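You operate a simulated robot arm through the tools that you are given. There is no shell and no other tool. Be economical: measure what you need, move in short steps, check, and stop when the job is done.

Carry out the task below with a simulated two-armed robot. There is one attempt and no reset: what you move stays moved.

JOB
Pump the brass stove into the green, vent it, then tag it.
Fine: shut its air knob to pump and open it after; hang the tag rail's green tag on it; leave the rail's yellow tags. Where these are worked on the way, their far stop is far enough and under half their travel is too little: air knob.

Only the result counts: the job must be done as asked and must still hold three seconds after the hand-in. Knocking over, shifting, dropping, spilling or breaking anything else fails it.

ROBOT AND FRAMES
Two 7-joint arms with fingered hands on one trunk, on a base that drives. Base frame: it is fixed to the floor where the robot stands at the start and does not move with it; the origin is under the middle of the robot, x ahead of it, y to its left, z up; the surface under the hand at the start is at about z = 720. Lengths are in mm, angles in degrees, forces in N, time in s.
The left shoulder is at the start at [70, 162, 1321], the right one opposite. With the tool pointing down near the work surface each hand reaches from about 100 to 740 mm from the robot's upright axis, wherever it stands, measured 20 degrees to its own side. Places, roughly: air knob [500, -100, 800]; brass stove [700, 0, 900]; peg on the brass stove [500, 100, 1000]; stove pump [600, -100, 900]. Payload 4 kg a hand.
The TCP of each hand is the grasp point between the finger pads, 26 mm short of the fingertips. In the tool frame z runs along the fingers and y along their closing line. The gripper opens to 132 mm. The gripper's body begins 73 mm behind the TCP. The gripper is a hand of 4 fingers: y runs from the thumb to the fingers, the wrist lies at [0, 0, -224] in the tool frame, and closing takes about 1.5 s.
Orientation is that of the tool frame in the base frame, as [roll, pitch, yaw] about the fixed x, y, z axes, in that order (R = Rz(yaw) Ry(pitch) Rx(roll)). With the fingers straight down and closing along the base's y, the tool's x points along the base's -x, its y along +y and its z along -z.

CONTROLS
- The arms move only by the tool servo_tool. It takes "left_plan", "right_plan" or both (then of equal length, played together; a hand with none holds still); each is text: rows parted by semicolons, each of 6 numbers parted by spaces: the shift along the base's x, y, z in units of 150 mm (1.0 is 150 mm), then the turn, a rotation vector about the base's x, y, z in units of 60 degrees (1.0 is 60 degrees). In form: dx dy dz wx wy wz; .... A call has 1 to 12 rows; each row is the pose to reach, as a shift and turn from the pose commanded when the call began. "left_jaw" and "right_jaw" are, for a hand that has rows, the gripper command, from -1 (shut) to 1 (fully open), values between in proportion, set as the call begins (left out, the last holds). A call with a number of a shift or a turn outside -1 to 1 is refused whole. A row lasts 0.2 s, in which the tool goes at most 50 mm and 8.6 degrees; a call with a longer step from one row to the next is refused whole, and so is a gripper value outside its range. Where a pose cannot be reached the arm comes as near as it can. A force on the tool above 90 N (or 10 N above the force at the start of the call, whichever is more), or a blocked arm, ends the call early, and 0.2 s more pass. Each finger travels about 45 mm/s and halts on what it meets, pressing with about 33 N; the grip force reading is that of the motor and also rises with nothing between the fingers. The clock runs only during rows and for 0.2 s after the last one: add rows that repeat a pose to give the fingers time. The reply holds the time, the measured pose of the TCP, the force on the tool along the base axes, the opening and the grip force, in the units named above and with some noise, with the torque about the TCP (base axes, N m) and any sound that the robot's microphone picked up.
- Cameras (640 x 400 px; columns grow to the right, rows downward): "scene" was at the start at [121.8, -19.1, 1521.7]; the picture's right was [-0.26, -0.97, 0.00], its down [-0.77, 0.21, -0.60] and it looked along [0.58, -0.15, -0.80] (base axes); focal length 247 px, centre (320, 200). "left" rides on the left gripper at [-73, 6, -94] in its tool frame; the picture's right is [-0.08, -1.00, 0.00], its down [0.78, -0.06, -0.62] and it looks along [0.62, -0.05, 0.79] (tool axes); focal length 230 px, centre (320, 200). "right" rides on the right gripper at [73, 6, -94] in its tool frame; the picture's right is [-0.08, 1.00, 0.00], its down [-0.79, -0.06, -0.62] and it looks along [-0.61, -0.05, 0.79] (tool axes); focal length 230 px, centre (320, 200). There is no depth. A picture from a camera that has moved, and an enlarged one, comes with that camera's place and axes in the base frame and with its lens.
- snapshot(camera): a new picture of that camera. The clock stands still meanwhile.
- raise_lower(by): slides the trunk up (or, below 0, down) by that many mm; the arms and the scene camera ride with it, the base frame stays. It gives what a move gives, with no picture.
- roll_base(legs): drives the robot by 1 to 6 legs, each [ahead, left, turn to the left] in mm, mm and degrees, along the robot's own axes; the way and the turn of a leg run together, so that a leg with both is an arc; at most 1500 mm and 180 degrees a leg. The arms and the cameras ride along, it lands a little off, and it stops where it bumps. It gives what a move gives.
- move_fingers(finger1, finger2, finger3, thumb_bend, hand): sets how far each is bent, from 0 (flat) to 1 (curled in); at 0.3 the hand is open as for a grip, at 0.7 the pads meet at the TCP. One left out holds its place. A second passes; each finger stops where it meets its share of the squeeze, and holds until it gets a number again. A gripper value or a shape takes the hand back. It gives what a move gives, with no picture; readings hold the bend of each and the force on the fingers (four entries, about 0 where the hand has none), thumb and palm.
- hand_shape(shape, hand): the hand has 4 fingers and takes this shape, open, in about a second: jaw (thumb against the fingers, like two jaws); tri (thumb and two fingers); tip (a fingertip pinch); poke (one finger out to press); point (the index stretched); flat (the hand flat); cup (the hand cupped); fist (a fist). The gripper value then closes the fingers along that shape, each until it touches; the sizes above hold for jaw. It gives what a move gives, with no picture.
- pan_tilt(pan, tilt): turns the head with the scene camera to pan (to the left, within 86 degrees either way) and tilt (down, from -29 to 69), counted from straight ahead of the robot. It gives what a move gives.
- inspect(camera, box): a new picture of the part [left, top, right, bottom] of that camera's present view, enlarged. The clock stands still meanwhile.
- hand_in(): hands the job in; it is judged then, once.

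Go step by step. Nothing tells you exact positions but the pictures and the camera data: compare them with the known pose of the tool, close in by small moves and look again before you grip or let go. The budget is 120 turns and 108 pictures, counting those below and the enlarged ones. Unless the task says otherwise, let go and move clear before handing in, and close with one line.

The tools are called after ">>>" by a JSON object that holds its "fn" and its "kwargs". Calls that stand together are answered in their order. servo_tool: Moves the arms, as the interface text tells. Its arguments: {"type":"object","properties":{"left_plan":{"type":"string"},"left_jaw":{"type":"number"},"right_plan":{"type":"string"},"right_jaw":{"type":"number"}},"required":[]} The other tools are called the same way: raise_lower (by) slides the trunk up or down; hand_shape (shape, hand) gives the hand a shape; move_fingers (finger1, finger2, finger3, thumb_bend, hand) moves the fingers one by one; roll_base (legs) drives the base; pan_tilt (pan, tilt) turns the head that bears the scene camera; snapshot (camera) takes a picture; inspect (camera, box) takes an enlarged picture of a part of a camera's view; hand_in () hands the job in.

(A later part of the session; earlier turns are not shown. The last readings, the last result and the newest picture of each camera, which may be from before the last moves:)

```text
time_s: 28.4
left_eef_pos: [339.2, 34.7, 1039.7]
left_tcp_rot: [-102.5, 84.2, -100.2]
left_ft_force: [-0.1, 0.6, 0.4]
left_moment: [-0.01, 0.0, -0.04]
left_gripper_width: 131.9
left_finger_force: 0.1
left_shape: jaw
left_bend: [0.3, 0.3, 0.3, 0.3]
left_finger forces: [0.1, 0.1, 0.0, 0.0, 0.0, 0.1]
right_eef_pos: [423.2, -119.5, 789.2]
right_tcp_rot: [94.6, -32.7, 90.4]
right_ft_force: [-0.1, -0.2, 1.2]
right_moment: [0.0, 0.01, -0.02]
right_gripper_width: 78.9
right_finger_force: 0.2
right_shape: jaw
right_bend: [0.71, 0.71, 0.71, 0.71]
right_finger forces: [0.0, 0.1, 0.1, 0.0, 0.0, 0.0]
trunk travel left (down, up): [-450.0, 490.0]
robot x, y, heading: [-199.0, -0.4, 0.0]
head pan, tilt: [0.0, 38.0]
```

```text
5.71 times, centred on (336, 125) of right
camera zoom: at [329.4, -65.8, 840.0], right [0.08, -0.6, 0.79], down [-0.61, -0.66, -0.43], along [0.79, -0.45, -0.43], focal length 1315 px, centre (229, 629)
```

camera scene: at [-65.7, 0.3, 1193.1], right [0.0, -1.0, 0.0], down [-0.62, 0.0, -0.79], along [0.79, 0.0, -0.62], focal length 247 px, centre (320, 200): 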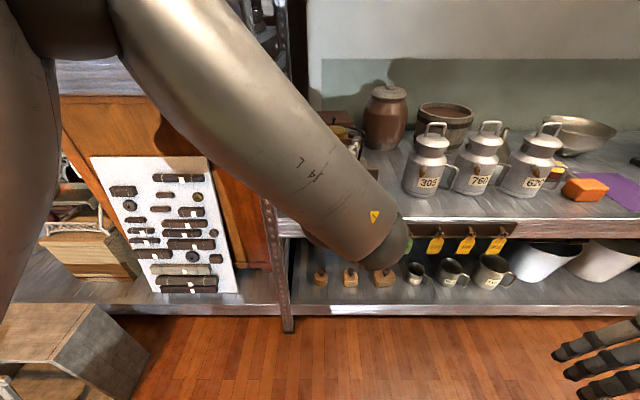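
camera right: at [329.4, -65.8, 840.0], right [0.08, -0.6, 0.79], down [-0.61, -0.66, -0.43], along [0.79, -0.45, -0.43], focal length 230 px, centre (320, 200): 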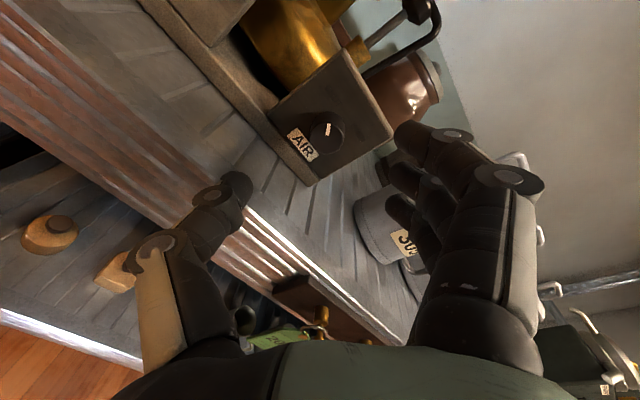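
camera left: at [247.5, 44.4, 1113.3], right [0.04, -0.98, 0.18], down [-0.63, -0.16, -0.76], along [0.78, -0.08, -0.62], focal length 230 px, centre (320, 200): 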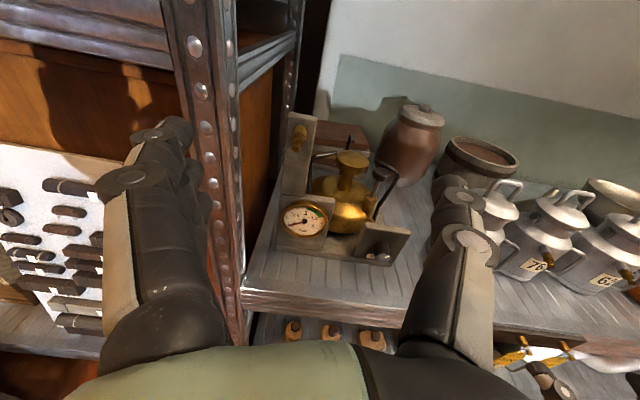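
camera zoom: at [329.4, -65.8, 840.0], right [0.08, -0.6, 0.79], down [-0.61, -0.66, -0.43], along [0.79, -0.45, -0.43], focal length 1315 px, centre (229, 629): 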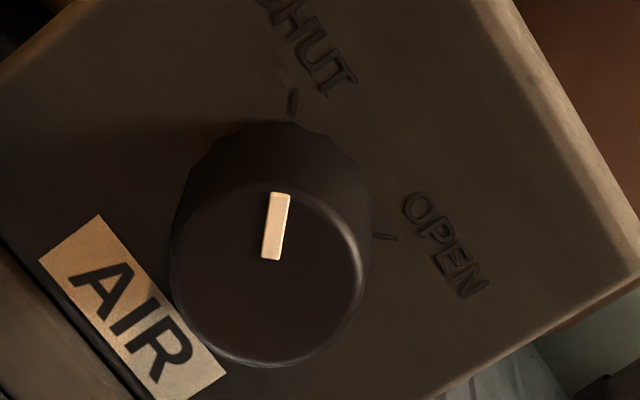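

The knob points along the SHUT tick. For the pump, the wire prong sits just beside and behind the button, so I'll pinch it with a fingertip pinch from 45° front-above. I'll unroll, raise and pitch the right hand, and lift the left camera hand for clearance.

>>> {"fn": "servo_tool", "kwargs": {"right_plan": "-0.05 0 0.15 0.13 0 0;-0.1 0 0.3 0.26 0 0;-0.15 0 0.45 0.39 0 0;-0.15 0 0.6 0.52 0 0;-0.15 0 0.75 0.65 0 0;-0.15 0 0.9 0.78 0 0;-0.15 0 1 0.917 0 0", "left_plan": "-0.05 0 0.1 0 0 0;-0.1 0 0.2 0 0 0;-0.15 0 0.3 0 0 0;-0.2 0 0.4 0 0 0;-0.2 0 0.5 0 0 0;-0.2 0 0.6 0 0 0;-0.2 0 0.6 0 0 0"}}

>>> {"fn": "servo_tool", "kwargs": {"right_plan": "0.1 0 0.1 0 0.13 0;0.2 0 0.2 0 0.26 0;0.3 0 0.3 0 0.39 0;0.4 0 0.3 0 0.52 0;0.5 0 0.3 0 0.65 0;0.6 0 0.3 0 0.75 0"}}

>>> {"fn": "hand_shape", "kwargs": {"hand": "right", "shape": "tip"}}

>>> {"fn": "snapshot", "kwargs": {"camera": "right"}}

>>> {"fn": "snapshot", "kwargs": {"camera": "left"}}

```text
time_s: 29.7
left_eef_pos: [311.6, 33.1, 1117.1]
left_tcp_rot: [-102.8, 84.1, -100.3]
left_ft_force: [-0.9, 0.6, 0.3]
left_moment: [0.01, 0.01, 0.0]
left_gripper_width: 131.6
left_finger_force: 0.1
left_shape: jaw
left_bend: [0.3, 0.3, 0.3, 0.3]
left_finger forces: [0.1, 0.0, 0.0, 0.0, 0.0, 0.0]
right_eef_pos: [401.4, -143.6, 877.5]
right_tcp_rot: [96.3, -62.7, 87.9]
right_ft_force: [0.4, -0.1, 0.6]
right_moment: [-0.01, -0.05, -0.01]
right_gripper_width: 78.9
right_finger_force: 0.1
right_shape: jaw
right_bend: [0.71, 0.71, 0.71, 0.71]
right_finger forces: [0.1, 0.0, 0.0, 0.0, 0.0, 0.1]
trunk travel left (down, up): [-450.0, 490.0]
robot x, y, heading: [-199.8, 4.4, -0.0]
head pan, tilt: [0.0, 38.0]
stopped in row 6 (right hand): the arm was blocked; the commanded pose is now the measured one
```

```text
time_s: 31.1
left_eef_pos: [311.1, 33.0, 1117.9]
left_tcp_rot: [-102.4, 84.0, -100.2]
left_ft_force: [-1.0, 1.2, 0.3]
left_moment: [0.0, -0.01, -0.02]
left_gripper_width: 132.1
left_finger_force: 0.0
left_shape: jaw
left_bend: [0.3, 0.3, 0.3, 0.3]
left_finger forces: [0.0, 0.0, 0.0, 0.1, 0.0, 0.0]
right_eef_pos: [494.0, -142.7, 921.0]
right_tcp_rot: [160.2, -38.0, 35.3]
right_ft_force: [-0.6, 0.7, 0.0]
right_moment: [-0.01, -0.01, -0.02]
right_gripper_width: 79.3
right_finger_force: 0.1
right_shape: jaw
right_bend: [0.71, 0.71, 0.71, 0.71]
right_finger forces: [0.0, 0.0, 0.1, 0.0, 0.0, 0.0]
right hand out of reach, approached as far as the arm can: row 2, 3, 4
trunk travel left (down, up): [-450.0, 490.0]
robot x, y, heading: [-202.4, -2.8, 0.1]
head pan, tilt: [0.0, 38.0]
```

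```text
time_s: 32.0
left_eef_pos: [310.3, 33.6, 1116.1]
left_tcp_rot: [-102.7, 84.2, -100.4]
left_ft_force: [0.2, 0.3, -0.5]
left_moment: [-0.01, 0.0, -0.01]
left_gripper_width: 132.1
left_finger_force: 0.1
left_shape: jaw
left_bend: [0.3, 0.3, 0.3, 0.3]
left_finger forces: [0.1, 0.1, 0.0, 0.0, 0.0, 0.0]
right_eef_pos: [493.8, -142.4, 921.0]
right_tcp_rot: [160.2, -38.1, 35.5]
right_ft_force: [0.6, -0.1, 0.3]
right_moment: [-0.01, 0.0, 0.02]
right_gripper_width: 131.6
right_finger_force: 0.1
right_shape: tip
right_bend: [0.0, 0.3, 0.0, 0.3]
right_finger forces: [0.0, 0.0, 0.0, 0.0, 0.0, 0.0]
trunk travel left (down, up): [-450.0, 490.0]
robot x, y, heading: [-201.0, 1.1, -0.2]
head pan, tilt: [0.0, 38.0]
```

```text
78 pictures are left
camera right: at [478.8, -119.7, 1036.6], right [0.32, -0.92, 0.22], down [-0.94, -0.34, -0.04], along [0.12, -0.19, -0.97], focal length 230 px, centre (320, 200)
```

right: 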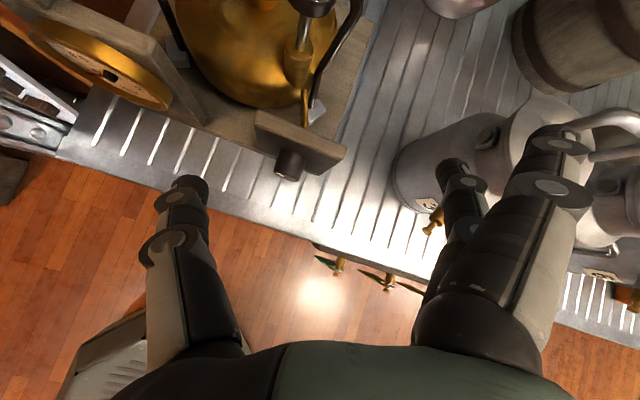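

```text
77 pictures are left
camera left: at [219.5, 42.7, 1189.8], right [0.04, -0.98, 0.18], down [-0.63, -0.16, -0.76], along [0.78, -0.08, -0.62], focal length 230 px, centre (320, 200)
```

left: 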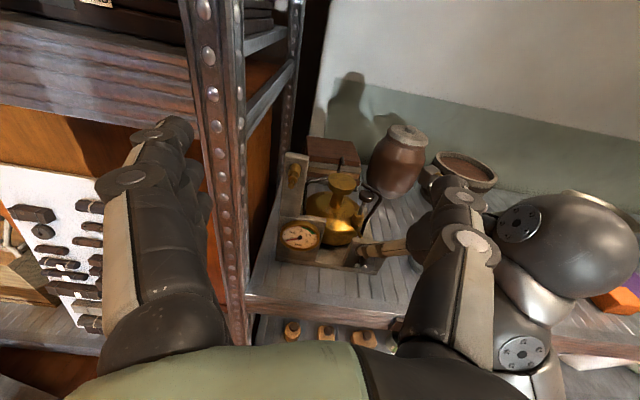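

The hand is pitched about 47° down but still rolled 27°. The elbow has swung up over the cans, so I'll check the arm's posture from the scene camera before going on.

>>> {"fn": "snapshot", "kwargs": {"camera": "scene"}}

```text
76 pictures are left
camera scene: at [-65.1, 0.1, 1193.0], right [0.0, -1.0, 0.0], down [-0.62, 0.0, -0.79], along [0.79, 0.0, -0.62], focal length 247 px, centre (320, 200)
```

scene: 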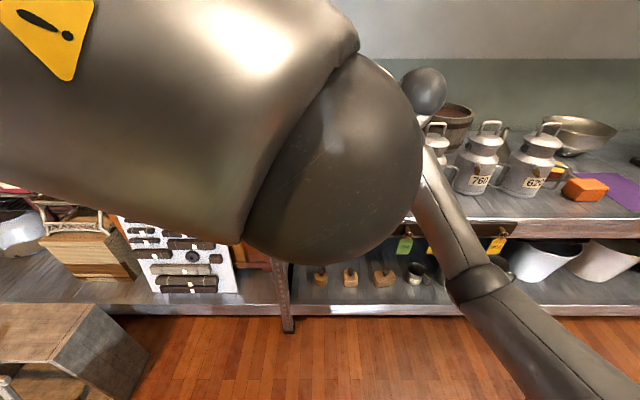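

The right elbow is low and clear of the cans. I'll roll the hand the remaining ~30° while lifting toward the button.

>>> {"fn": "servo_tool", "kwargs": {"right_plan": "0.1 0.05 0.1 0.06 0 -0.07;0.2 0.1 0.2 0.12 0.01 -0.14;0.25 0.15 0.3 0.18 0.015 -0.2;0.3 0.2 0.3 0.24 0.02 -0.27;0.3 0.25 0.3 0.306 0.027 -0.333"}}

>>> {"fn": "snapshot", "kwargs": {"camera": "right"}}

```text
time_s: 33.2
left_eef_pos: [311.8, 32.6, 1117.0]
left_tcp_rot: [-102.5, 84.1, -100.3]
left_ft_force: [0.1, -0.9, -0.8]
left_moment: [0.02, 0.02, 0.01]
left_gripper_width: 131.7
left_finger_force: 0.1
left_shape: jaw
left_bend: [0.3, 0.3, 0.3, 0.3]
left_finger forces: [0.0, 0.1, 0.0, 0.0, 0.0, 0.1]
right_eef_pos: [537.6, -105.1, 965.4]
right_tcp_rot: [-176.2, -42.2, -0.2]
right_ft_force: [0.5, 0.7, 0.3]
right_moment: [-0.01, -0.02, 0.0]
right_gripper_width: 131.7
right_finger_force: 0.1
right_shape: tip
right_bend: [0.0, 0.3, 0.0, 0.3]
right_finger forces: [0.0, 0.0, 0.0, 0.0, 0.0, 0.0]
trunk travel left (down, up): [-450.0, 490.0]
robot x, y, heading: [-202.7, -0.0, 0.1]
head pan, tilt: [0.0, 38.0]
```

```text
75 pictures are left
camera right: at [529.5, -116.3, 1084.4], right [-0.02, -0.99, -0.1], down [-1.0, 0.02, -0.07], along [0.07, 0.1, -0.99], focal length 230 px, centre (320, 200)
```

right: 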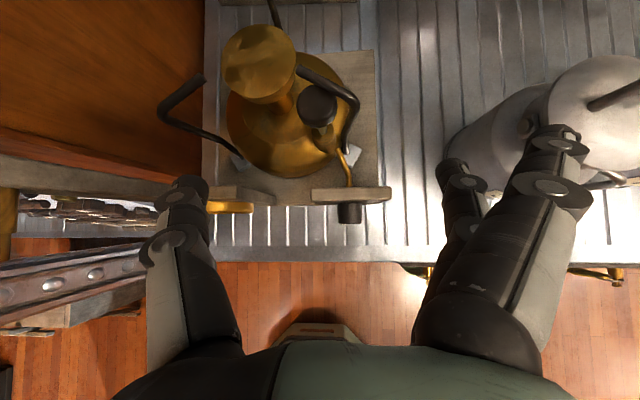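

Looking straight down, the button is at [621, -96, 902], confirmed, with the prong behind and right of it. I'll narrow the pinch and move close above.

>>> {"fn": "servo_tool", "kwargs": {"right_plan": "0.1 0.02 0 0 0 0;0.2 0.04 0 0 0 0;0.3 0.06 0 0 0 0;0.3 0.06 0 0 0 0;0.3 0.06 0 0 0 0", "right_jaw": -0.1}}

>>> {"fn": "snapshot", "kwargs": {"camera": "right"}}

>>> {"fn": "inspect", "kwargs": {"camera": "left", "box": [270, 130, 510, 280]}}

```text
time_s: 34.4
left_eef_pos: [311.2, 32.7, 1116.9]
left_tcp_rot: [-102.7, 84.0, -100.4]
left_ft_force: [0.1, 0.4, -0.7]
left_moment: [-0.05, 0.0, -0.02]
left_gripper_width: 132.0
left_finger_force: 0.1
left_shape: jaw
left_bend: [0.3, 0.3, 0.3, 0.3]
left_finger forces: [0.0, 0.0, 0.0, 0.0, 0.0, 0.1]
right_eef_pos: [581.9, -94.3, 965.9]
right_tcp_rot: [-176.2, -42.2, 0.0]
right_ft_force: [0.2, -0.1, 0.9]
right_moment: [0.0, 0.03, -0.03]
right_gripper_width: 60.3
right_finger_force: 0.1
right_shape: tip
right_bend: [0.0, 0.73, 0.0, 0.7]
right_finger forces: [0.1, 0.0, 0.0, 0.1, 0.1, 0.0]
trunk travel left (down, up): [-450.0, 490.0]
robot x, y, heading: [-201.6, 0.6, 0.2]
head pan, tilt: [0.0, 38.0]
```

```text
74 pictures are left
camera right: at [573.8, -106.5, 1084.3], right [-0.01, -0.99, -0.1], down [-1.0, 0.02, -0.07], along [0.07, 0.1, -0.99], focal length 230 px, centre (320, 200)
```

right: 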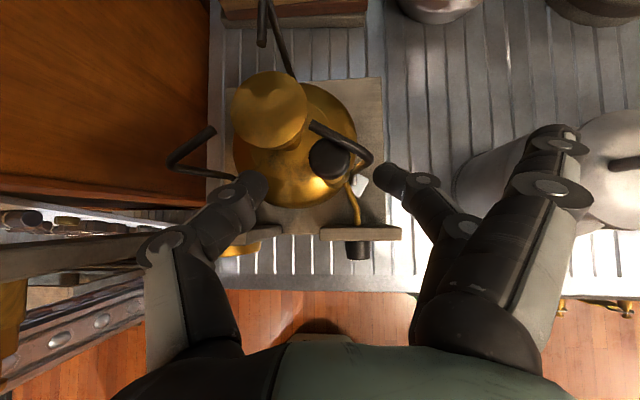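

```text
2.67 times, centred on (390, 205) of left
camera zoom: at [219.6, 42.8, 1189.8], right [0.04, -0.98, 0.18], down [-0.63, -0.16, -0.76], along [0.78, -0.08, -0.62], focal length 614 px, centre (133, 187)
```

zoom: 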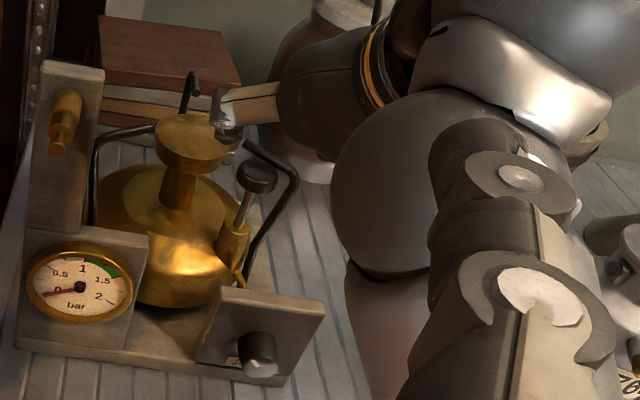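

The pinch pose looks good and the straight fingers are well clear of the can. I'll approach along the finger direction in two stages, with the opening slightly larger than the button.

>>> {"fn": "servo_tool", "kwargs": {"right_plan": "-0.05 -0.02 -0.12 0 0 0;-0.05 -0.03 -0.25 0 0 0;0 -0.03 -0.3 0 0 0;0.05 -0.03 -0.33 0 0 0", "right_jaw": -0.22}}

>>> {"fn": "snapshot", "kwargs": {"camera": "right"}}

>>> {"fn": "inspect", "kwargs": {"camera": "left", "box": [270, 130, 510, 280]}}

```text
time_s: 35.4
left_eef_pos: [310.9, 33.0, 1117.3]
left_tcp_rot: [-102.8, 84.2, -100.5]
left_ft_force: [-0.1, -0.6, 0.9]
left_moment: [-0.03, 0.03, -0.01]
left_gripper_width: 131.9
left_finger_force: 0.0
left_shape: jaw
left_bend: [0.3, 0.3, 0.3, 0.3]
left_finger forces: [0.0, 0.0, 0.0, 0.0, 0.0, 0.0]
right_eef_pos: [590.5, -100.4, 916.6]
right_tcp_rot: [-176.2, -42.2, -0.1]
right_ft_force: [-0.6, 0.4, -0.2]
right_moment: [0.02, 0.0, 0.01]
right_gripper_width: 52.6
right_finger_force: 0.1
right_shape: tip
right_bend: [0.0, 0.73, 0.0, 0.7]
right_finger forces: [0.0, 0.0, 0.0, 0.1, 0.0, 0.1]
trunk travel left (down, up): [-450.0, 490.0]
robot x, y, heading: [-200.2, 0.2, 0.1]
head pan, tilt: [0.0, 38.0]
```

```text
72 pictures are left
camera right: at [581.7, -112.0, 1034.1], right [-0.01, -0.99, -0.1], down [-1.0, 0.02, -0.07], along [0.07, 0.1, -0.99], focal length 230 px, centre (320, 200)
```

right: 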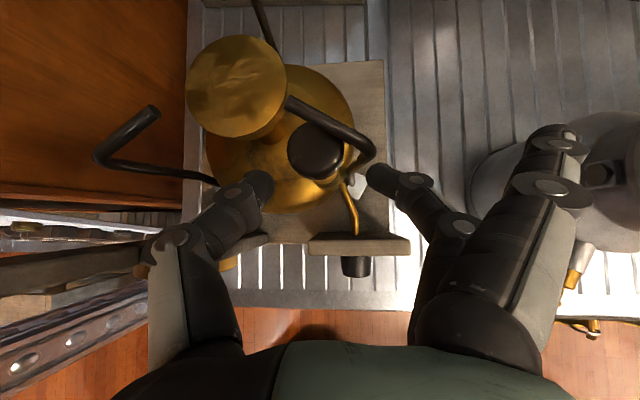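

```text
2.67 times, centred on (390, 205) of left
camera zoom: at [219.7, 42.6, 1189.7], right [0.04, -0.98, 0.18], down [-0.63, -0.16, -0.76], along [0.78, -0.08, -0.62], focal length 614 px, centre (133, 187)
```

zoom: 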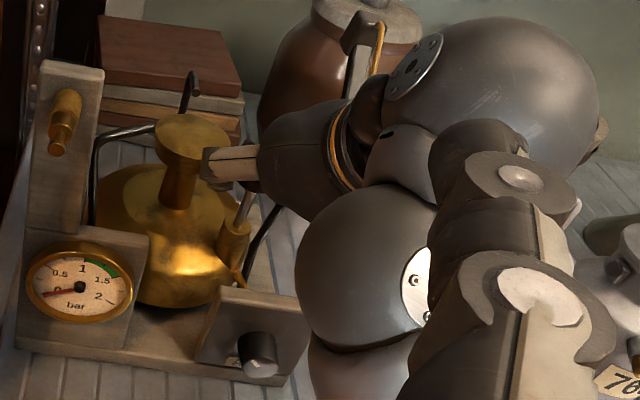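

The right wire post would block the finger at the widest part, so I should pinch just ahead of it with a steeper hand. I'll lift slightly, pitch another 25° and look.

>>> {"fn": "servo_tool", "kwargs": {"right_plan": "0 0 0.1 0 0.13 0;0 0 0.15 0 0.26 0;0 0 0.15 0 0.4 0;0 0 0.15 0 0.4 0"}}

>>> {"fn": "snapshot", "kwargs": {"camera": "right"}}

```text
time_s: 36.4
left_eef_pos: [311.3, 31.8, 1116.1]
left_tcp_rot: [-103.0, 84.2, -100.6]
left_ft_force: [0.4, -0.4, 0.6]
left_moment: [0.01, 0.02, 0.04]
left_gripper_width: 131.9
left_finger_force: 0.0
left_shape: jaw
left_bend: [0.3, 0.3, 0.3, 0.3]
left_finger forces: [0.0, 0.1, 0.0, 0.1, 0.0, 0.1]
right_eef_pos: [590.7, -99.7, 938.3]
right_tcp_rot: [-176.2, -18.1, -0.1]
right_ft_force: [-0.7, -0.4, -0.5]
right_moment: [0.05, 0.02, -0.03]
right_gripper_width: 52.2
right_finger_force: 0.1
right_shape: tip
right_bend: [0.0, 0.73, 0.0, 0.7]
right_finger forces: [0.0, 0.0, 0.0, 0.0, 0.0, 0.0]
trunk travel left (down, up): [-450.0, 490.0]
robot x, y, heading: [-203.0, 3.3, 0.1]
head pan, tilt: [0.0, 38.0]
```

```text
70 pictures are left
camera right: at [630.6, -111.5, 1050.0], right [-0.05, -0.99, -0.09], down [-0.94, 0.02, 0.34], along [-0.34, 0.1, -0.93], focal length 230 px, centre (320, 200)
```

right: 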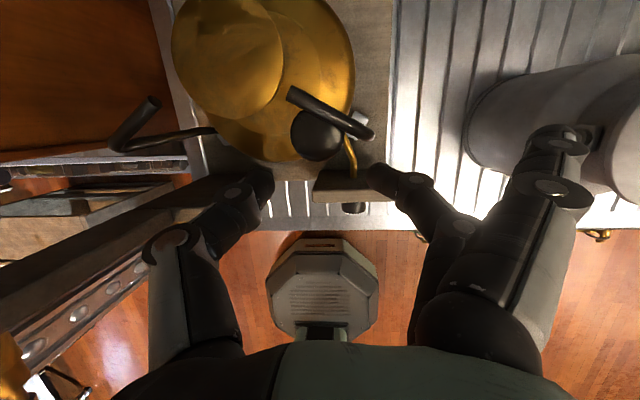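

Now I'll lower beside the button and move forward a little, pads straddling it just ahead of the post.

>>> {"fn": "servo_tool", "kwargs": {"right_plan": "-0.02 0.01 -0.1 0 0 0;-0.02 0.01 -0.2 0 0 0;0.04 0.01 -0.2 0 0 0;0.08 0.01 -0.21 0 0 0"}}

>>> {"fn": "snapshot", "kwargs": {"camera": "right"}}

>>> {"fn": "inspect", "kwargs": {"camera": "left", "box": [270, 130, 430, 230]}}

```text
time_s: 37.4
left_eef_pos: [310.3, 31.9, 1116.8]
left_tcp_rot: [-102.8, 84.1, -100.6]
left_ft_force: [0.4, -0.5, 0.0]
left_moment: [0.01, 0.01, 0.0]
left_gripper_width: 132.2
left_finger_force: 0.1
left_shape: jaw
left_bend: [0.3, 0.3, 0.3, 0.3]
left_finger forces: [0.0, 0.0, 0.1, 0.0, 0.1, 0.0]
right_eef_pos: [602.8, -100.0, 907.7]
right_tcp_rot: [-176.3, -18.2, -0.1]
right_ft_force: [0.5, 0.3, 0.0]
right_moment: [0.01, 0.01, 0.01]
right_gripper_width: 52.0
right_finger_force: 0.0
right_shape: tip
right_bend: [0.0, 0.73, 0.0, 0.7]
right_finger forces: [0.0, 0.0, 0.0, 0.1, 0.1, 0.0]
trunk travel left (down, up): [-450.0, 490.0]
robot x, y, heading: [-203.8, -0.1, 0.0]
head pan, tilt: [0.0, 38.0]
```

```text
69 pictures are left
camera right: at [642.6, -110.8, 1018.3], right [-0.05, -0.99, -0.09], down [-0.94, 0.02, 0.34], along [-0.34, 0.1, -0.94], focal length 230 px, centre (320, 200)
```

right: 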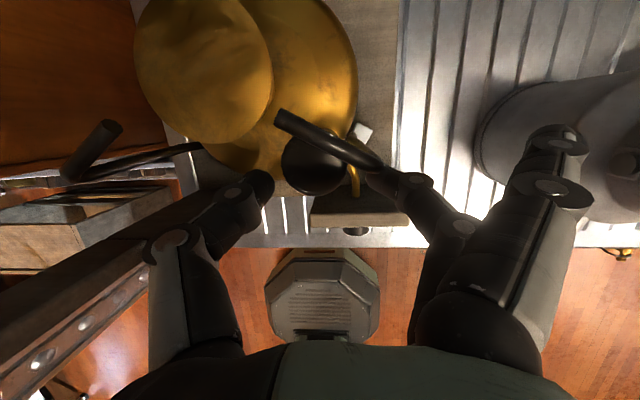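

```text
4.00 times, centred on (350, 180) of left
camera zoom: at [219.7, 42.6, 1189.7], right [0.04, -0.98, 0.18], down [-0.63, -0.16, -0.76], along [0.78, -0.08, -0.62], focal length 920 px, centre (200, 280)
```

zoom: 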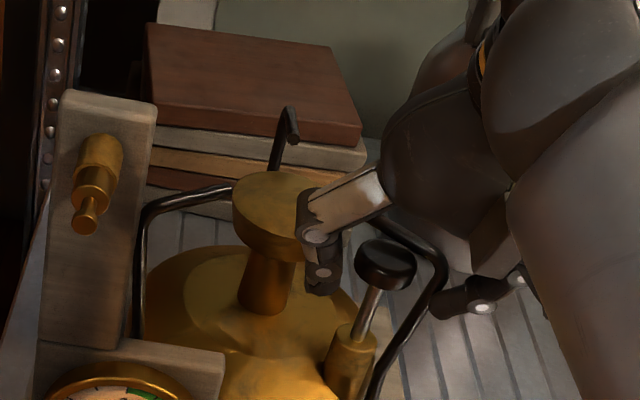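

The pads straddle the button, with the wire just ahead of the finger. I'll close the pinch.

>>> {"fn": "servo_tool", "kwargs": {"right_plan": "0 0.01 0 0 0 0;0 0.01 0 0 0 0;0 0.01 0 0 0 0;0 0.01 0 0 0 0;0 0.01 0 0 0 0", "right_jaw": -1}}

>>> {"fn": "snapshot", "kwargs": {"camera": "right"}}

>>> {"fn": "inspect", "kwargs": {"camera": "left", "box": [270, 130, 430, 230]}}

```text
time_s: 38.6
left_eef_pos: [309.8, 34.4, 1116.2]
left_tcp_rot: [-102.4, 84.0, -100.0]
left_ft_force: [-0.6, -0.2, 0.3]
left_moment: [-0.03, -0.03, 0.01]
left_gripper_width: 132.1
left_finger_force: 0.0
left_shape: jaw
left_bend: [0.3, 0.3, 0.3, 0.3]
left_finger forces: [0.0, 0.0, 0.1, 0.1, 0.0, 0.0]
right_eef_pos: [601.4, -94.5, 903.9]
right_tcp_rot: [-176.2, -17.6, 0.2]
right_ft_force: [-23.6, 16.1, -20.3]
right_moment: [0.19, 0.31, 0.12]
right_gripper_width: 0.8
right_finger_force: 32.7
right_shape: tip
right_bend: [0.25, 0.74, 0.25, 0.67]
right_finger forces: [0.0, 28.5, 0.1, 0.1, 37.6, 0.0]
trunk travel left (down, up): [-450.0, 490.0]
robot x, y, heading: [-201.1, -2.0, 0.4]
head pan, tilt: [0.0, 38.0]
```

```text
67 pictures are left
camera right: at [641.3, -105.0, 1015.6], right [-0.05, -1.0, -0.08], down [-0.94, 0.02, 0.35], along [-0.35, 0.1, -0.93], focal length 230 px, centre (320, 200)
```

right: 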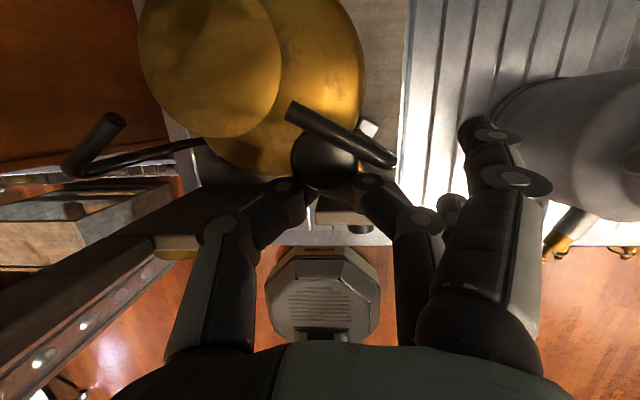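

```text
4.00 times, centred on (350, 180) of left
camera zoom: at [218.8, 45.1, 1189.6], right [0.04, -0.98, 0.18], down [-0.63, -0.17, -0.76], along [0.78, -0.08, -0.62], focal length 920 px, centre (200, 280)
```

zoom: 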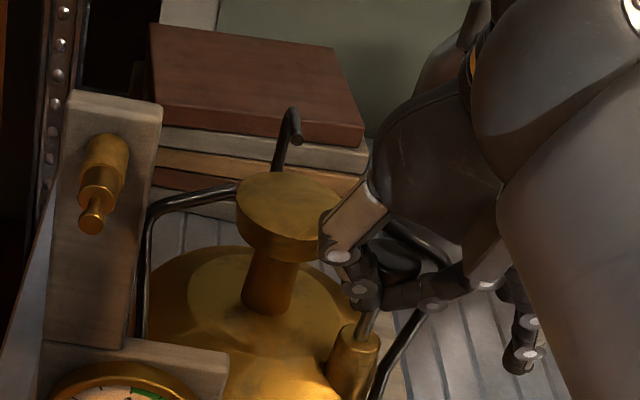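

The pinch slipped off the front of the button, because the pads were too far forward. I'll try pressing the button with the closed fingertips and see whether the plunger springs back by itself. Backing up and over first.

>>> {"fn": "servo_tool", "kwargs": {"right_plan": "-0.1 -0.01 0.02 0 0 0;-0.15 -0.01 0.25 0 0 0;-0.05 -0.02 0.33 0 0 0;0.07 -0.02 0.33 0 0 0"}}

>>> {"fn": "snapshot", "kwargs": {"camera": "right"}}

>>> {"fn": "inspect", "kwargs": {"camera": "left", "box": [270, 130, 430, 230]}}

```text
time_s: 39.6
left_eef_pos: [310.9, 31.2, 1116.7]
left_tcp_rot: [-102.7, 84.1, -100.3]
left_ft_force: [-0.6, -0.1, -0.2]
left_moment: [0.03, 0.04, 0.0]
left_gripper_width: 131.8
left_finger_force: 0.0
left_shape: jaw
left_bend: [0.3, 0.3, 0.3, 0.3]
left_finger forces: [0.0, 0.0, 0.1, 0.0, 0.0, 0.0]
right_eef_pos: [607.0, -100.9, 957.1]
right_tcp_rot: [-176.2, -18.3, -0.1]
right_ft_force: [-0.2, 1.2, 0.4]
right_moment: [0.0, 0.02, 0.0]
right_gripper_width: 0.2
right_finger_force: 32.8
right_shape: tip
right_bend: [0.26, 0.74, 0.26, 0.67]
right_finger forces: [0.0, 0.0, 0.0, 0.1, 0.0, 0.1]
right hand out of reach, approached as far as the arm can: row 4
trunk travel left (down, up): [-450.0, 490.0]
robot x, y, heading: [-200.4, 0.7, 0.1]
head pan, tilt: [0.0, 38.0]
```

```text
65 pictures are left
camera right: at [646.4, -112.3, 1069.0], right [-0.05, -0.99, -0.09], down [-0.94, 0.02, 0.34], along [-0.34, 0.1, -0.94], focal length 230 px, centre (320, 200)
```

right: 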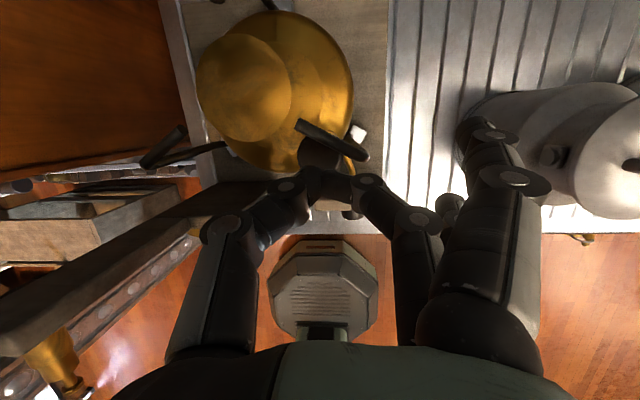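

```text
4.00 times, centred on (350, 180) of left
camera zoom: at [219.2, 42.0, 1190.0], right [0.04, -0.98, 0.18], down [-0.63, -0.16, -0.76], along [0.78, -0.08, -0.62], focal length 920 px, centre (200, 280)
```

zoom: 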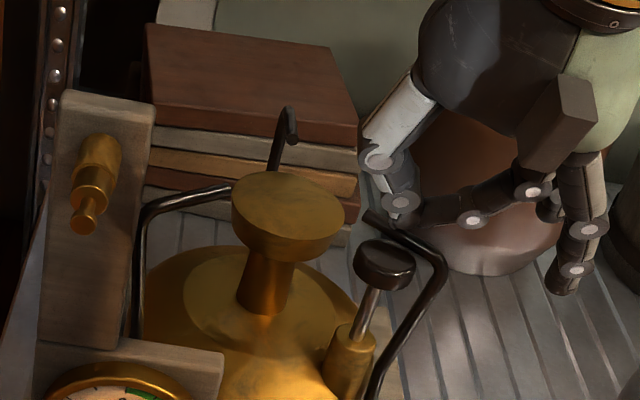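

The arm is near its reach limit. I'll raise the trunk to gain reach (the hands go up with it), then come down onto the button.

>>> {"fn": "raise_lower", "kwargs": {"by": 120}}

>>> {"fn": "servo_tool", "kwargs": {"right_plan": "0.02 0.01 -0.25 0 0 0;0.06 0.02 -0.5 0 0 0;0.06 0.02 -0.7 0 0 0", "left_plan": "0 0 -0.25 0 0 0;0 0 -0.5 0 0 0;0 0 -0.75 0 0 0"}}

>>> {"fn": "inspect", "kwargs": {"camera": "right", "box": [220, 100, 420, 225]}}

>>> {"fn": "snapshot", "kwargs": {"camera": "left"}}

```text
time_s: 41.1
left_eef_pos: [311.4, 32.7, 1236.2]
left_tcp_rot: [-102.9, 84.1, -100.6]
left_ft_force: [-0.3, -0.2, 1.5]
left_moment: [0.02, -0.01, 0.0]
left_gripper_width: 131.8
left_finger_force: 0.2
left_shape: jaw
left_bend: [0.3, 0.3, 0.3, 0.3]
left_finger forces: [0.1, 0.1, 0.1, 0.1, 0.1, 0.0]
right_eef_pos: [606.9, -100.8, 1075.8]
right_tcp_rot: [-176.2, -18.2, 0.0]
right_ft_force: [-0.3, 0.4, 0.0]
right_moment: [-0.01, 0.02, 0.02]
right_gripper_width: 0.2
right_finger_force: 32.8
right_shape: tip
right_bend: [0.26, 0.74, 0.26, 0.67]
right_finger forces: [0.0, 0.0, 0.0, 0.0, 0.1, 0.0]
trunk travel left (down, up): [-570.0, 370.0]
robot x, y, heading: [-200.1, -2.0, 0.1]
head pan, tilt: [0.0, 38.0]
```

```text
time_s: 41.9
left_eef_pos: [314.3, 34.3, 1120.2]
left_tcp_rot: [-105.7, 83.5, -103.0]
left_ft_force: [-0.9, -0.5, 1.0]
left_moment: [0.01, -0.03, -0.02]
left_gripper_width: 131.7
left_finger_force: 0.1
left_shape: jaw
left_bend: [0.3, 0.3, 0.3, 0.3]
left_finger forces: [0.0, 0.0, 0.0, 0.1, 0.0, 0.0]
right_eef_pos: [616.7, -99.0, 972.8]
right_tcp_rot: [-176.2, -18.2, 0.0]
right_ft_force: [-1.1, -0.1, -0.2]
right_moment: [0.0, 0.02, -0.01]
right_gripper_width: 0.0
right_finger_force: 33.1
right_shape: tip
right_bend: [0.26, 0.74, 0.26, 0.67]
right_finger forces: [0.1, 0.0, 0.1, 0.0, 0.1, 0.0]
trunk travel left (down, up): [-570.0, 370.0]
robot x, y, heading: [-204.6, 0.1, 0.0]
head pan, tilt: [0.0, 38.0]
```

```text
3.20 times, centred on (320, 162) of right
camera zoom: at [656.0, -110.5, 1083.5], right [-0.05, -0.99, -0.09], down [-0.94, 0.02, 0.34], along [-0.34, 0.1, -0.94], focal length 736 px, centre (320, 320)
```

zoom: 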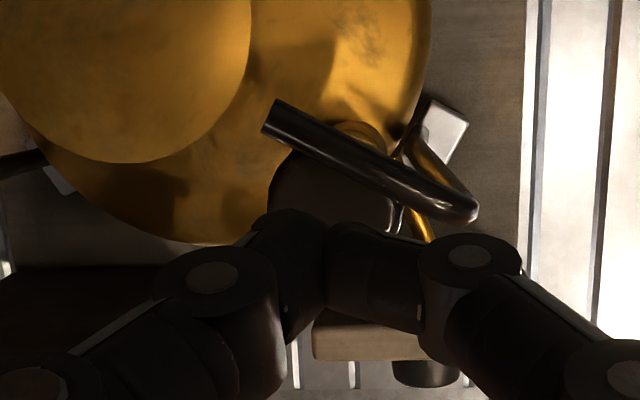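

```text
62 pictures are left
camera left: at [223.2, 45.8, 1194.2], right [0.05, -0.98, 0.19], down [-0.63, -0.17, -0.75], along [0.77, -0.08, -0.63], focal length 230 px, centre (320, 200)
```

left: 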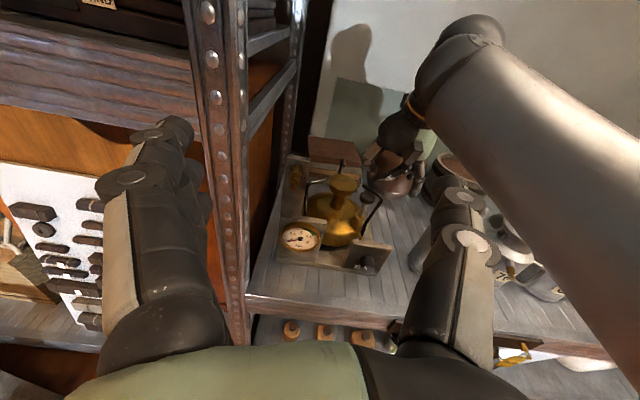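

The tips are above the button, slightly too far back. I'll shift 8 mm forward and press down along the plunger.

>>> {"fn": "servo_tool", "kwargs": {"right_plan": "-0.055 0.03 -0.1 0 0 0;-0.055 0.03 -0.25 0 0 0;-0.06 0.03 -0.33 0 0 0;-0.07 0.035 -0.4 0 0 0;-0.08 0.04 -0.47 0 0 0;-0.09 0.045 -0.53 0 0 0"}}

>>> {"fn": "inspect", "kwargs": {"camera": "left", "box": [270, 130, 430, 280]}}

>>> {"fn": "snapshot", "kwargs": {"camera": "right"}}

```text
time_s: 43.3
left_eef_pos: [311.7, 35.7, 1122.3]
left_tcp_rot: [-104.0, 83.5, -101.6]
left_ft_force: [0.8, 0.5, -1.2]
left_moment: [0.02, 0.03, 0.03]
left_gripper_width: 132.3
left_finger_force: 0.0
left_shape: jaw
left_bend: [0.3, 0.3, 0.3, 0.3]
left_finger forces: [0.0, 0.0, 0.0, 0.0, 0.1, 0.1]
right_eef_pos: [602.4, -91.1, 893.2]
right_tcp_rot: [-176.3, -18.3, 0.0]
right_ft_force: [0.9, 2.5, 5.8]
right_moment: [0.13, -0.1, 0.05]
right_gripper_width: 0.0
right_finger_force: 33.1
right_shape: tip
right_bend: [0.26, 0.74, 0.26, 0.67]
right_finger forces: [0.0, 0.1, 0.1, 0.1, 0.0, 0.0]
trunk travel left (down, up): [-570.0, 370.0]
robot x, y, heading: [-200.7, 4.9, 0.3]
head pan, tilt: [0.0, 38.0]
```

```text
2.67 times, centred on (350, 205) of left
camera zoom: at [220.8, 46.1, 1195.6], right [0.05, -0.98, 0.19], down [-0.63, -0.17, -0.76], along [0.77, -0.08, -0.63], focal length 614 px, centre (240, 187)
```

zoom: 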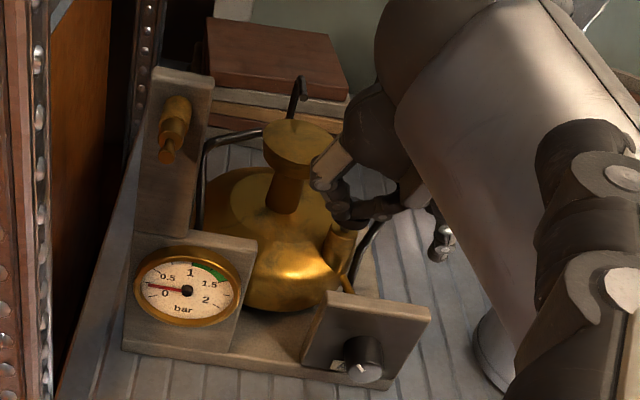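

```text
60 pictures are left
camera right: at [641.7, -101.5, 1005.3], right [-0.05, -0.99, -0.09], down [-0.94, 0.02, 0.34], along [-0.34, 0.1, -0.94], focal length 230 px, centre (320, 200)
```

right: 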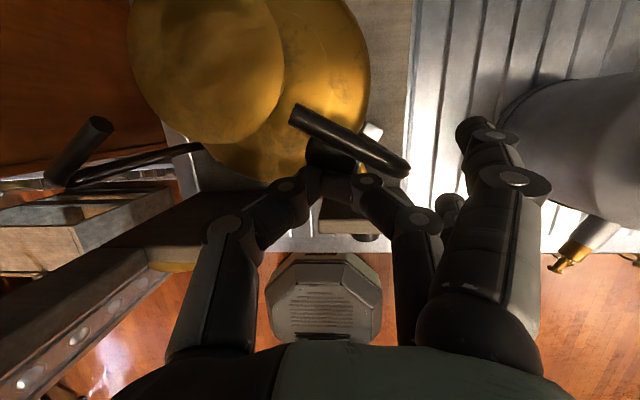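

The needle rose to about 0.25, so pressing works. I'll lift off and see whether the plunger springs back.

>>> {"fn": "servo_tool", "kwargs": {"right_plan": "0.01 0 0.1 0 0 0;0.02 -0.005 0.2 0 0 0;0.03 -0.01 0.33 0 0 0;0.03 -0.01 0.45 0 0 0"}}

>>> {"fn": "inspect", "kwargs": {"camera": "left", "box": [270, 130, 430, 280]}}

```text
time_s: 44.3
left_eef_pos: [313.4, 34.0, 1122.7]
left_tcp_rot: [-103.8, 83.7, -101.3]
left_ft_force: [0.5, -0.6, 0.0]
left_moment: [0.0, 0.01, 0.01]
left_gripper_width: 131.8
left_finger_force: 0.1
left_shape: jaw
left_bend: [0.3, 0.3, 0.3, 0.3]
left_finger forces: [0.1, 0.1, 0.0, 0.0, 0.0, 0.1]
right_eef_pos: [606.7, -91.9, 959.2]
right_tcp_rot: [-176.3, -18.1, -0.1]
right_ft_force: [-0.5, 0.4, -0.8]
right_moment: [0.04, -0.04, 0.01]
right_gripper_width: 0.0
right_finger_force: 32.8
right_shape: tip
right_bend: [0.26, 0.74, 0.26, 0.67]
right_finger forces: [0.0, 0.0, 0.0, 0.0, 0.0, 0.0]
trunk travel left (down, up): [-570.0, 370.0]
robot x, y, heading: [-202.2, 1.3, -0.1]
head pan, tilt: [0.0, 38.0]
```

```text
2.67 times, centred on (350, 205) of left
camera zoom: at [220.8, 45.6, 1195.5], right [0.05, -0.98, 0.19], down [-0.63, -0.17, -0.76], along [0.77, -0.08, -0.63], focal length 614 px, centre (240, 187)
```

zoom: 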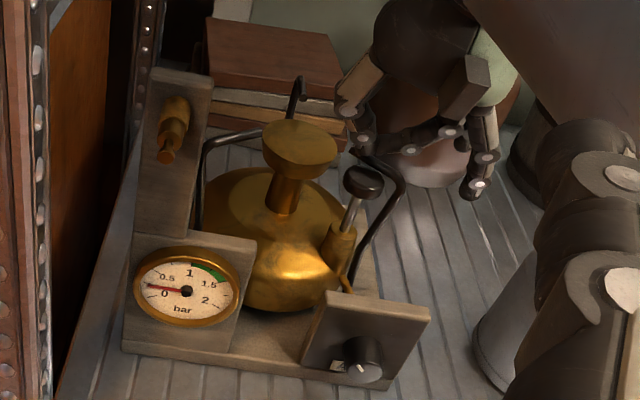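

It springs back, and the pressure holds at about 0.2. I'll do two more strokes and read the gauge.

>>> {"fn": "servo_tool", "kwargs": {"right_plan": "-0.01 0 -0.22 0 0 0;-0.03 0.01 -0.45 0 0 0;-0.03 0.01 -0.45 0 0 0;-0.01 0 -0.22 0 0 0;0 0 -0.05 0 0 0;-0.01 0 -0.22 0 0 0;-0.03 0.01 -0.45 0 0 0;-0.03 0.01 -0.45 0 0 0;-0.01 0 -0.22 0 0 0;0 0 -0.05 0 0 0"}}

>>> {"fn": "inspect", "kwargs": {"camera": "left", "box": [270, 180, 366, 240]}}

```text
time_s: 46.5
left_eef_pos: [313.0, 34.8, 1121.8]
left_tcp_rot: [-103.9, 83.6, -101.5]
left_ft_force: [-0.5, 0.3, -0.1]
left_moment: [-0.02, 0.01, -0.01]
left_gripper_width: 131.9
left_finger_force: 0.1
left_shape: jaw
left_bend: [0.3, 0.3, 0.3, 0.3]
left_finger forces: [0.1, 0.0, 0.1, 0.0, 0.1, 0.0]
right_eef_pos: [605.8, -93.6, 952.2]
right_tcp_rot: [-176.2, -18.1, 0.0]
right_ft_force: [-0.1, 0.0, -0.3]
right_moment: [-0.04, 0.02, 0.03]
right_gripper_width: 0.0
right_finger_force: 33.5
right_shape: tip
right_bend: [0.26, 0.74, 0.26, 0.67]
right_finger forces: [0.1, 0.0, 0.1, 0.0, 0.0, 0.0]
trunk travel left (down, up): [-570.0, 370.0]
robot x, y, heading: [-198.7, 1.1, 0.1]
head pan, tilt: [0.0, 38.0]
```

```text
6.67 times, centred on (318, 210) of left
camera zoom: at [221.5, 44.8, 1195.3], right [0.05, -0.98, 0.18], down [-0.63, -0.17, -0.76], along [0.77, -0.08, -0.63], focal length 1534 px, centre (333, 133)
```

zoom: 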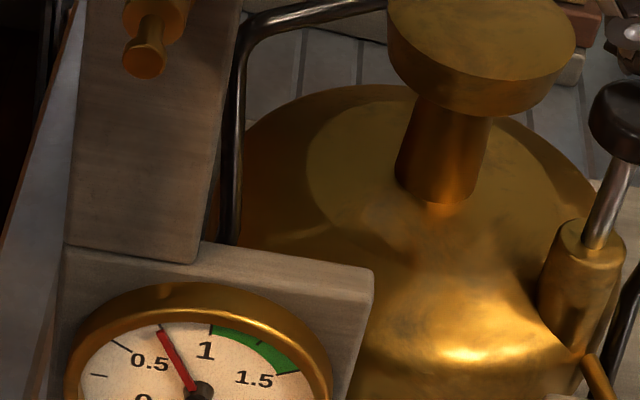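

The needle reads about 0.75, so roughly 0.27 per stroke, and green runs from 1.0 to about 1.5. One more stroke, then check.

>>> {"fn": "servo_tool", "kwargs": {"right_plan": "-0.01 0 -0.22 0 0 0;-0.03 0.01 -0.4 0 0 0;-0.03 0.01 -0.4 0 0 0;-0.01 0 -0.22 0 0 0;0 0 0 0 0 0"}}

>>> {"fn": "inspect", "kwargs": {"camera": "left", "box": [260, 200, 372, 270]}}

```text
time_s: 47.7
left_eef_pos: [313.4, 32.7, 1122.2]
left_tcp_rot: [-103.6, 83.7, -101.1]
left_ft_force: [1.1, -0.6, -0.4]
left_moment: [-0.04, -0.02, 0.01]
left_gripper_width: 132.0
left_finger_force: 0.0
left_shape: jaw
left_bend: [0.3, 0.3, 0.3, 0.3]
left_finger forces: [0.0, 0.1, 0.1, 0.0, 0.1, 0.0]
right_eef_pos: [608.3, -93.6, 951.9]
right_tcp_rot: [-176.3, -18.0, -0.1]
right_ft_force: [-0.9, -0.1, -0.2]
right_moment: [0.04, -0.02, 0.02]
right_gripper_width: 0.0
right_finger_force: 32.5
right_shape: tip
right_bend: [0.26, 0.74, 0.26, 0.67]
right_finger forces: [0.0, 0.0, 0.0, 0.0, 0.1, 0.0]
trunk travel left (down, up): [-570.0, 370.0]
robot x, y, heading: [-202.7, 0.9, -0.1]
head pan, tilt: [0.0, 38.0]
```

```text
5.71 times, centred on (316, 235) of left
camera zoom: at [221.4, 44.5, 1195.4], right [0.05, -0.98, 0.18], down [-0.63, -0.17, -0.76], along [0.78, -0.08, -0.63], focal length 1315 px, centre (343, 0)
```

zoom: 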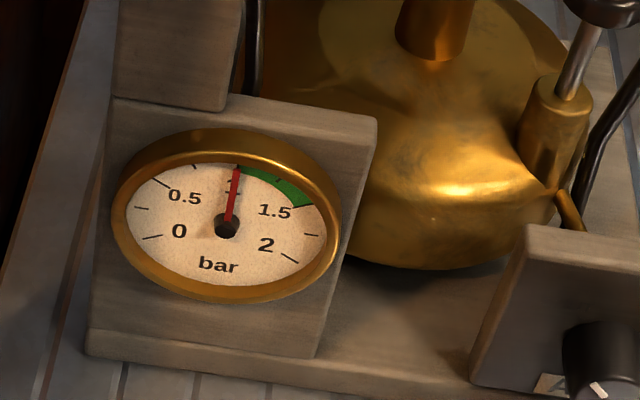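

It reads right at 1.0, the lower edge of green. One more stroke should centre it.

>>> {"fn": "servo_tool", "kwargs": {"right_plan": "-0.01 0 -0.22 0 0 0;-0.03 0.01 -0.4 0 0 0;-0.03 0.01 -0.4 0 0 0;-0.01 0 -0.22 0 0 0;0 0 0 0 0 0"}}

>>> {"fn": "inspect", "kwargs": {"camera": "left", "box": [260, 200, 372, 270]}}

```text
time_s: 48.9
left_eef_pos: [312.3, 33.8, 1123.2]
left_tcp_rot: [-103.4, 83.7, -101.0]
left_ft_force: [-0.1, 0.4, 0.0]
left_moment: [0.0, -0.01, 0.0]
left_gripper_width: 131.9
left_finger_force: 0.1
left_shape: jaw
left_bend: [0.3, 0.3, 0.3, 0.3]
left_finger forces: [0.1, 0.0, 0.0, 0.0, 0.0, 0.1]
right_eef_pos: [609.5, -92.2, 949.8]
right_tcp_rot: [-176.4, -17.9, -0.1]
right_ft_force: [0.6, -0.3, 0.5]
right_moment: [0.02, -0.03, 0.03]
right_gripper_width: 0.0
right_finger_force: 32.8
right_shape: tip
right_bend: [0.26, 0.74, 0.26, 0.67]
right_finger forces: [0.1, 0.1, 0.0, 0.0, 0.0, 0.0]
trunk travel left (down, up): [-570.0, 370.0]
robot x, y, heading: [-199.1, -1.7, 0.0]
head pan, tilt: [0.0, 38.0]
```

```text
5.71 times, centred on (316, 235) of left
camera zoom: at [221.6, 44.7, 1195.4], right [0.05, -0.98, 0.18], down [-0.63, -0.17, -0.76], along [0.78, -0.08, -0.63], focal length 1315 px, centre (343, 0)
```

zoom: 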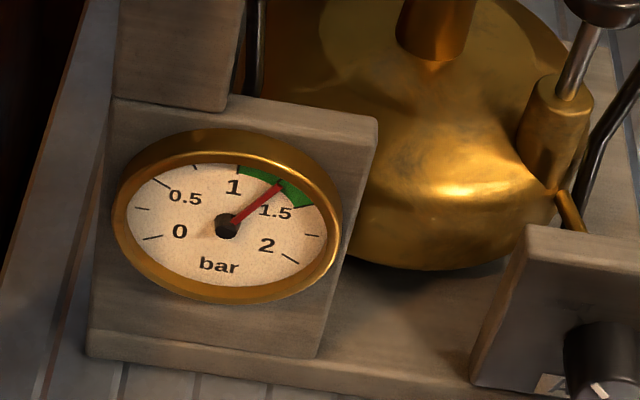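

The needle is mid-green at about 1.25. Next I'll vent: retreat the right hand, lower the trunk back, and return to the air knob.

>>> {"fn": "servo_tool", "kwargs": {"right_plan": "-0.1 0 0.2 0 0 0;-0.33 -0.05 0.33 0 0 0;-0.6 -0.1 0.33 0 0 0;-0.85 -0.2 0.33 0 0 0;-1 -0.3 0.33 0 0 0"}}

>>> {"fn": "servo_tool", "kwargs": {"right_plan": "-0.2 -0.1 0 0 0 0;-0.4 -0.2 0 0 0 0;-0.4 -0.3 0 0 0 0"}}

>>> {"fn": "hand_shape", "kwargs": {"hand": "right", "shape": "jaw"}}

>>> {"fn": "raise_lower", "kwargs": {"by": -120}}

>>> {"fn": "servo_tool", "kwargs": {"right_plan": "0 0 0 0 -0.13 0;0 0 -0.05 0 -0.26 0;0 0 -0.1 0 -0.39 0;0 0 -0.15 0 -0.52 0;0 0 -0.15 0 -0.65 0;0 0 -0.15 0 -0.78 0;0 0 -0.15 0 -0.91 0", "right_jaw": 0.1}}

>>> {"fn": "snapshot", "kwargs": {"camera": "right"}}

```text
time_s: 50.1
left_eef_pos: [313.6, 32.8, 1122.3]
left_tcp_rot: [-103.7, 83.8, -101.2]
left_ft_force: [0.0, -0.5, 0.1]
left_moment: [0.0, 0.0, 0.02]
left_gripper_width: 132.0
left_finger_force: 0.1
left_shape: jaw
left_bend: [0.3, 0.3, 0.3, 0.3]
left_finger forces: [0.1, 0.0, 0.0, 0.0, 0.1, 0.0]
right_eef_pos: [557.9, -116.3, 1015.1]
right_tcp_rot: [-175.9, -18.3, -0.4]
right_ft_force: [0.1, -0.7, 0.7]
right_moment: [0.02, 0.0, 0.0]
right_gripper_width: 0.2
right_finger_force: 32.9
right_shape: tip
right_bend: [0.27, 0.74, 0.27, 0.67]
right_finger forces: [0.0, 0.0, 0.1, 0.1, 0.1, 0.1]
right hand out of reach, approached as far as the arm can: row 3, 4, 5
trunk travel left (down, up): [-570.0, 370.0]
robot x, y, heading: [-200.8, -1.7, 0.1]
head pan, tilt: [0.0, 38.0]
```

```text
time_s: 50.9
left_eef_pos: [311.8, 35.3, 1122.5]
left_tcp_rot: [-103.3, 83.7, -100.7]
left_ft_force: [-0.2, 0.0, -0.2]
left_moment: [0.01, 0.0, 0.0]
left_gripper_width: 131.7
left_finger_force: 0.0
left_shape: jaw
left_bend: [0.3, 0.3, 0.3, 0.3]
left_finger forces: [0.0, 0.0, 0.0, 0.0, 0.0, 0.1]
right_eef_pos: [557.3, -144.8, 1030.7]
right_tcp_rot: [-176.2, -18.2, -0.1]
right_ft_force: [-0.9, 0.0, -0.2]
right_moment: [-0.02, 0.01, 0.01]
right_gripper_width: 0.0
right_finger_force: 33.5
right_shape: tip
right_bend: [0.27, 0.74, 0.27, 0.67]
right_finger forces: [0.0, 0.0, 0.0, 0.0, 0.0, 0.0]
right hand out of reach, approached as far as the arm can: row 1, 2, 3
trunk travel left (down, up): [-570.0, 370.0]
robot x, y, heading: [-201.5, -0.7, -0.1]
head pan, tilt: [0.0, 38.0]
```

```text
time_s: 51.8
left_eef_pos: [312.4, 34.9, 1122.6]
left_tcp_rot: [-103.1, 83.7, -100.8]
left_ft_force: [1.0, 0.7, 0.4]
left_moment: [0.01, -0.02, 0.05]
left_gripper_width: 132.1
left_finger_force: 0.1
left_shape: jaw
left_bend: [0.3, 0.3, 0.3, 0.3]
left_finger forces: [0.0, 0.0, 0.1, 0.0, 0.0, 0.0]
right_eef_pos: [557.5, -144.0, 1030.9]
right_tcp_rot: [-176.3, -18.1, -0.1]
right_ft_force: [1.3, 0.0, -0.2]
right_moment: [0.01, -0.03, 0.0]
right_gripper_width: 131.8
right_finger_force: 0.1
right_shape: jaw
right_bend: [0.3, 0.3, 0.3, 0.3]
right_finger forces: [0.0, 0.0, 0.1, 0.0, 0.0, 0.0]
trunk travel left (down, up): [-570.0, 370.0]
robot x, y, heading: [-204.4, 7.2, 0.3]
head pan, tilt: [0.0, 38.0]
```

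```text
time_s: 53.3
left_eef_pos: [312.7, 33.6, 1001.8]
left_tcp_rot: [-102.9, 83.7, -100.5]
left_ft_force: [-0.2, -0.2, 0.1]
left_moment: [0.02, 0.0, -0.01]
left_gripper_width: 131.8
left_finger_force: 0.0
left_shape: jaw
left_bend: [0.3, 0.3, 0.3, 0.3]
left_finger forces: [0.0, 0.0, 0.0, 0.1, 0.0, 0.0]
right_eef_pos: [556.7, -145.1, 911.3]
right_tcp_rot: [-176.3, -18.2, 0.0]
right_ft_force: [-0.1, -0.2, -0.6]
right_moment: [-0.02, 0.01, 0.0]
right_gripper_width: 131.7
right_finger_force: 0.1
right_shape: jaw
right_bend: [0.3, 0.3, 0.3, 0.3]
right_finger forces: [0.0, 0.0, 0.0, 0.1, 0.1, 0.1]
trunk travel left (down, up): [-450.0, 490.0]
robot x, y, heading: [-203.6, -1.6, -0.0]
head pan, tilt: [0.0, 38.0]
```

```text
time_s: 55.1
left_eef_pos: [312.4, 34.7, 1002.6]
left_tcp_rot: [-102.6, 83.5, -100.0]
left_ft_force: [0.0, 0.8, 0.0]
left_moment: [0.0, 0.01, 0.04]
left_gripper_width: 131.6
left_finger_force: 0.0
left_shape: jaw
left_bend: [0.3, 0.3, 0.3, 0.3]
left_finger forces: [0.1, 0.0, 0.0, 0.0, 0.1, 0.0]
right_eef_pos: [564.1, -198.0, 909.0]
right_tcp_rot: [168.0, -74.4, 11.0]
right_ft_force: [0.4, 0.7, -0.3]
right_moment: [-0.01, 0.01, 0.01]
right_gripper_width: 72.9
right_finger_force: 0.1
right_shape: jaw
right_bend: [0.72, 0.72, 0.72, 0.7]
right_finger forces: [0.0, 0.0, 0.0, 0.0, 0.0, 0.0]
right hand out of reach, approached as far as the arm can: row 1
trunk travel left (down, up): [-450.0, 490.0]
robot x, y, heading: [-202.7, -0.4, 0.1]
head pan, tilt: [0.0, 38.0]
stopped in row 7 (right hand): the arm was blocked; the commanded pose is now the measured one
```

```text
55 pictures are left
camera right: at [492.6, -196.6, 1003.6], right [-0.03, -1.0, -0.02], down [-0.8, 0.04, -0.6], along [0.6, 0.0, -0.8], focal length 230 px, centre (320, 200)
```

right: 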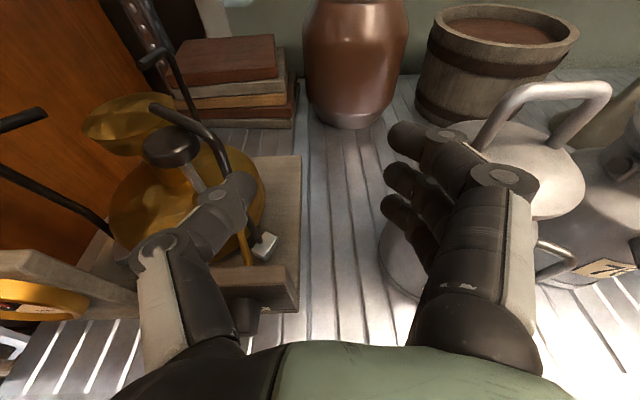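

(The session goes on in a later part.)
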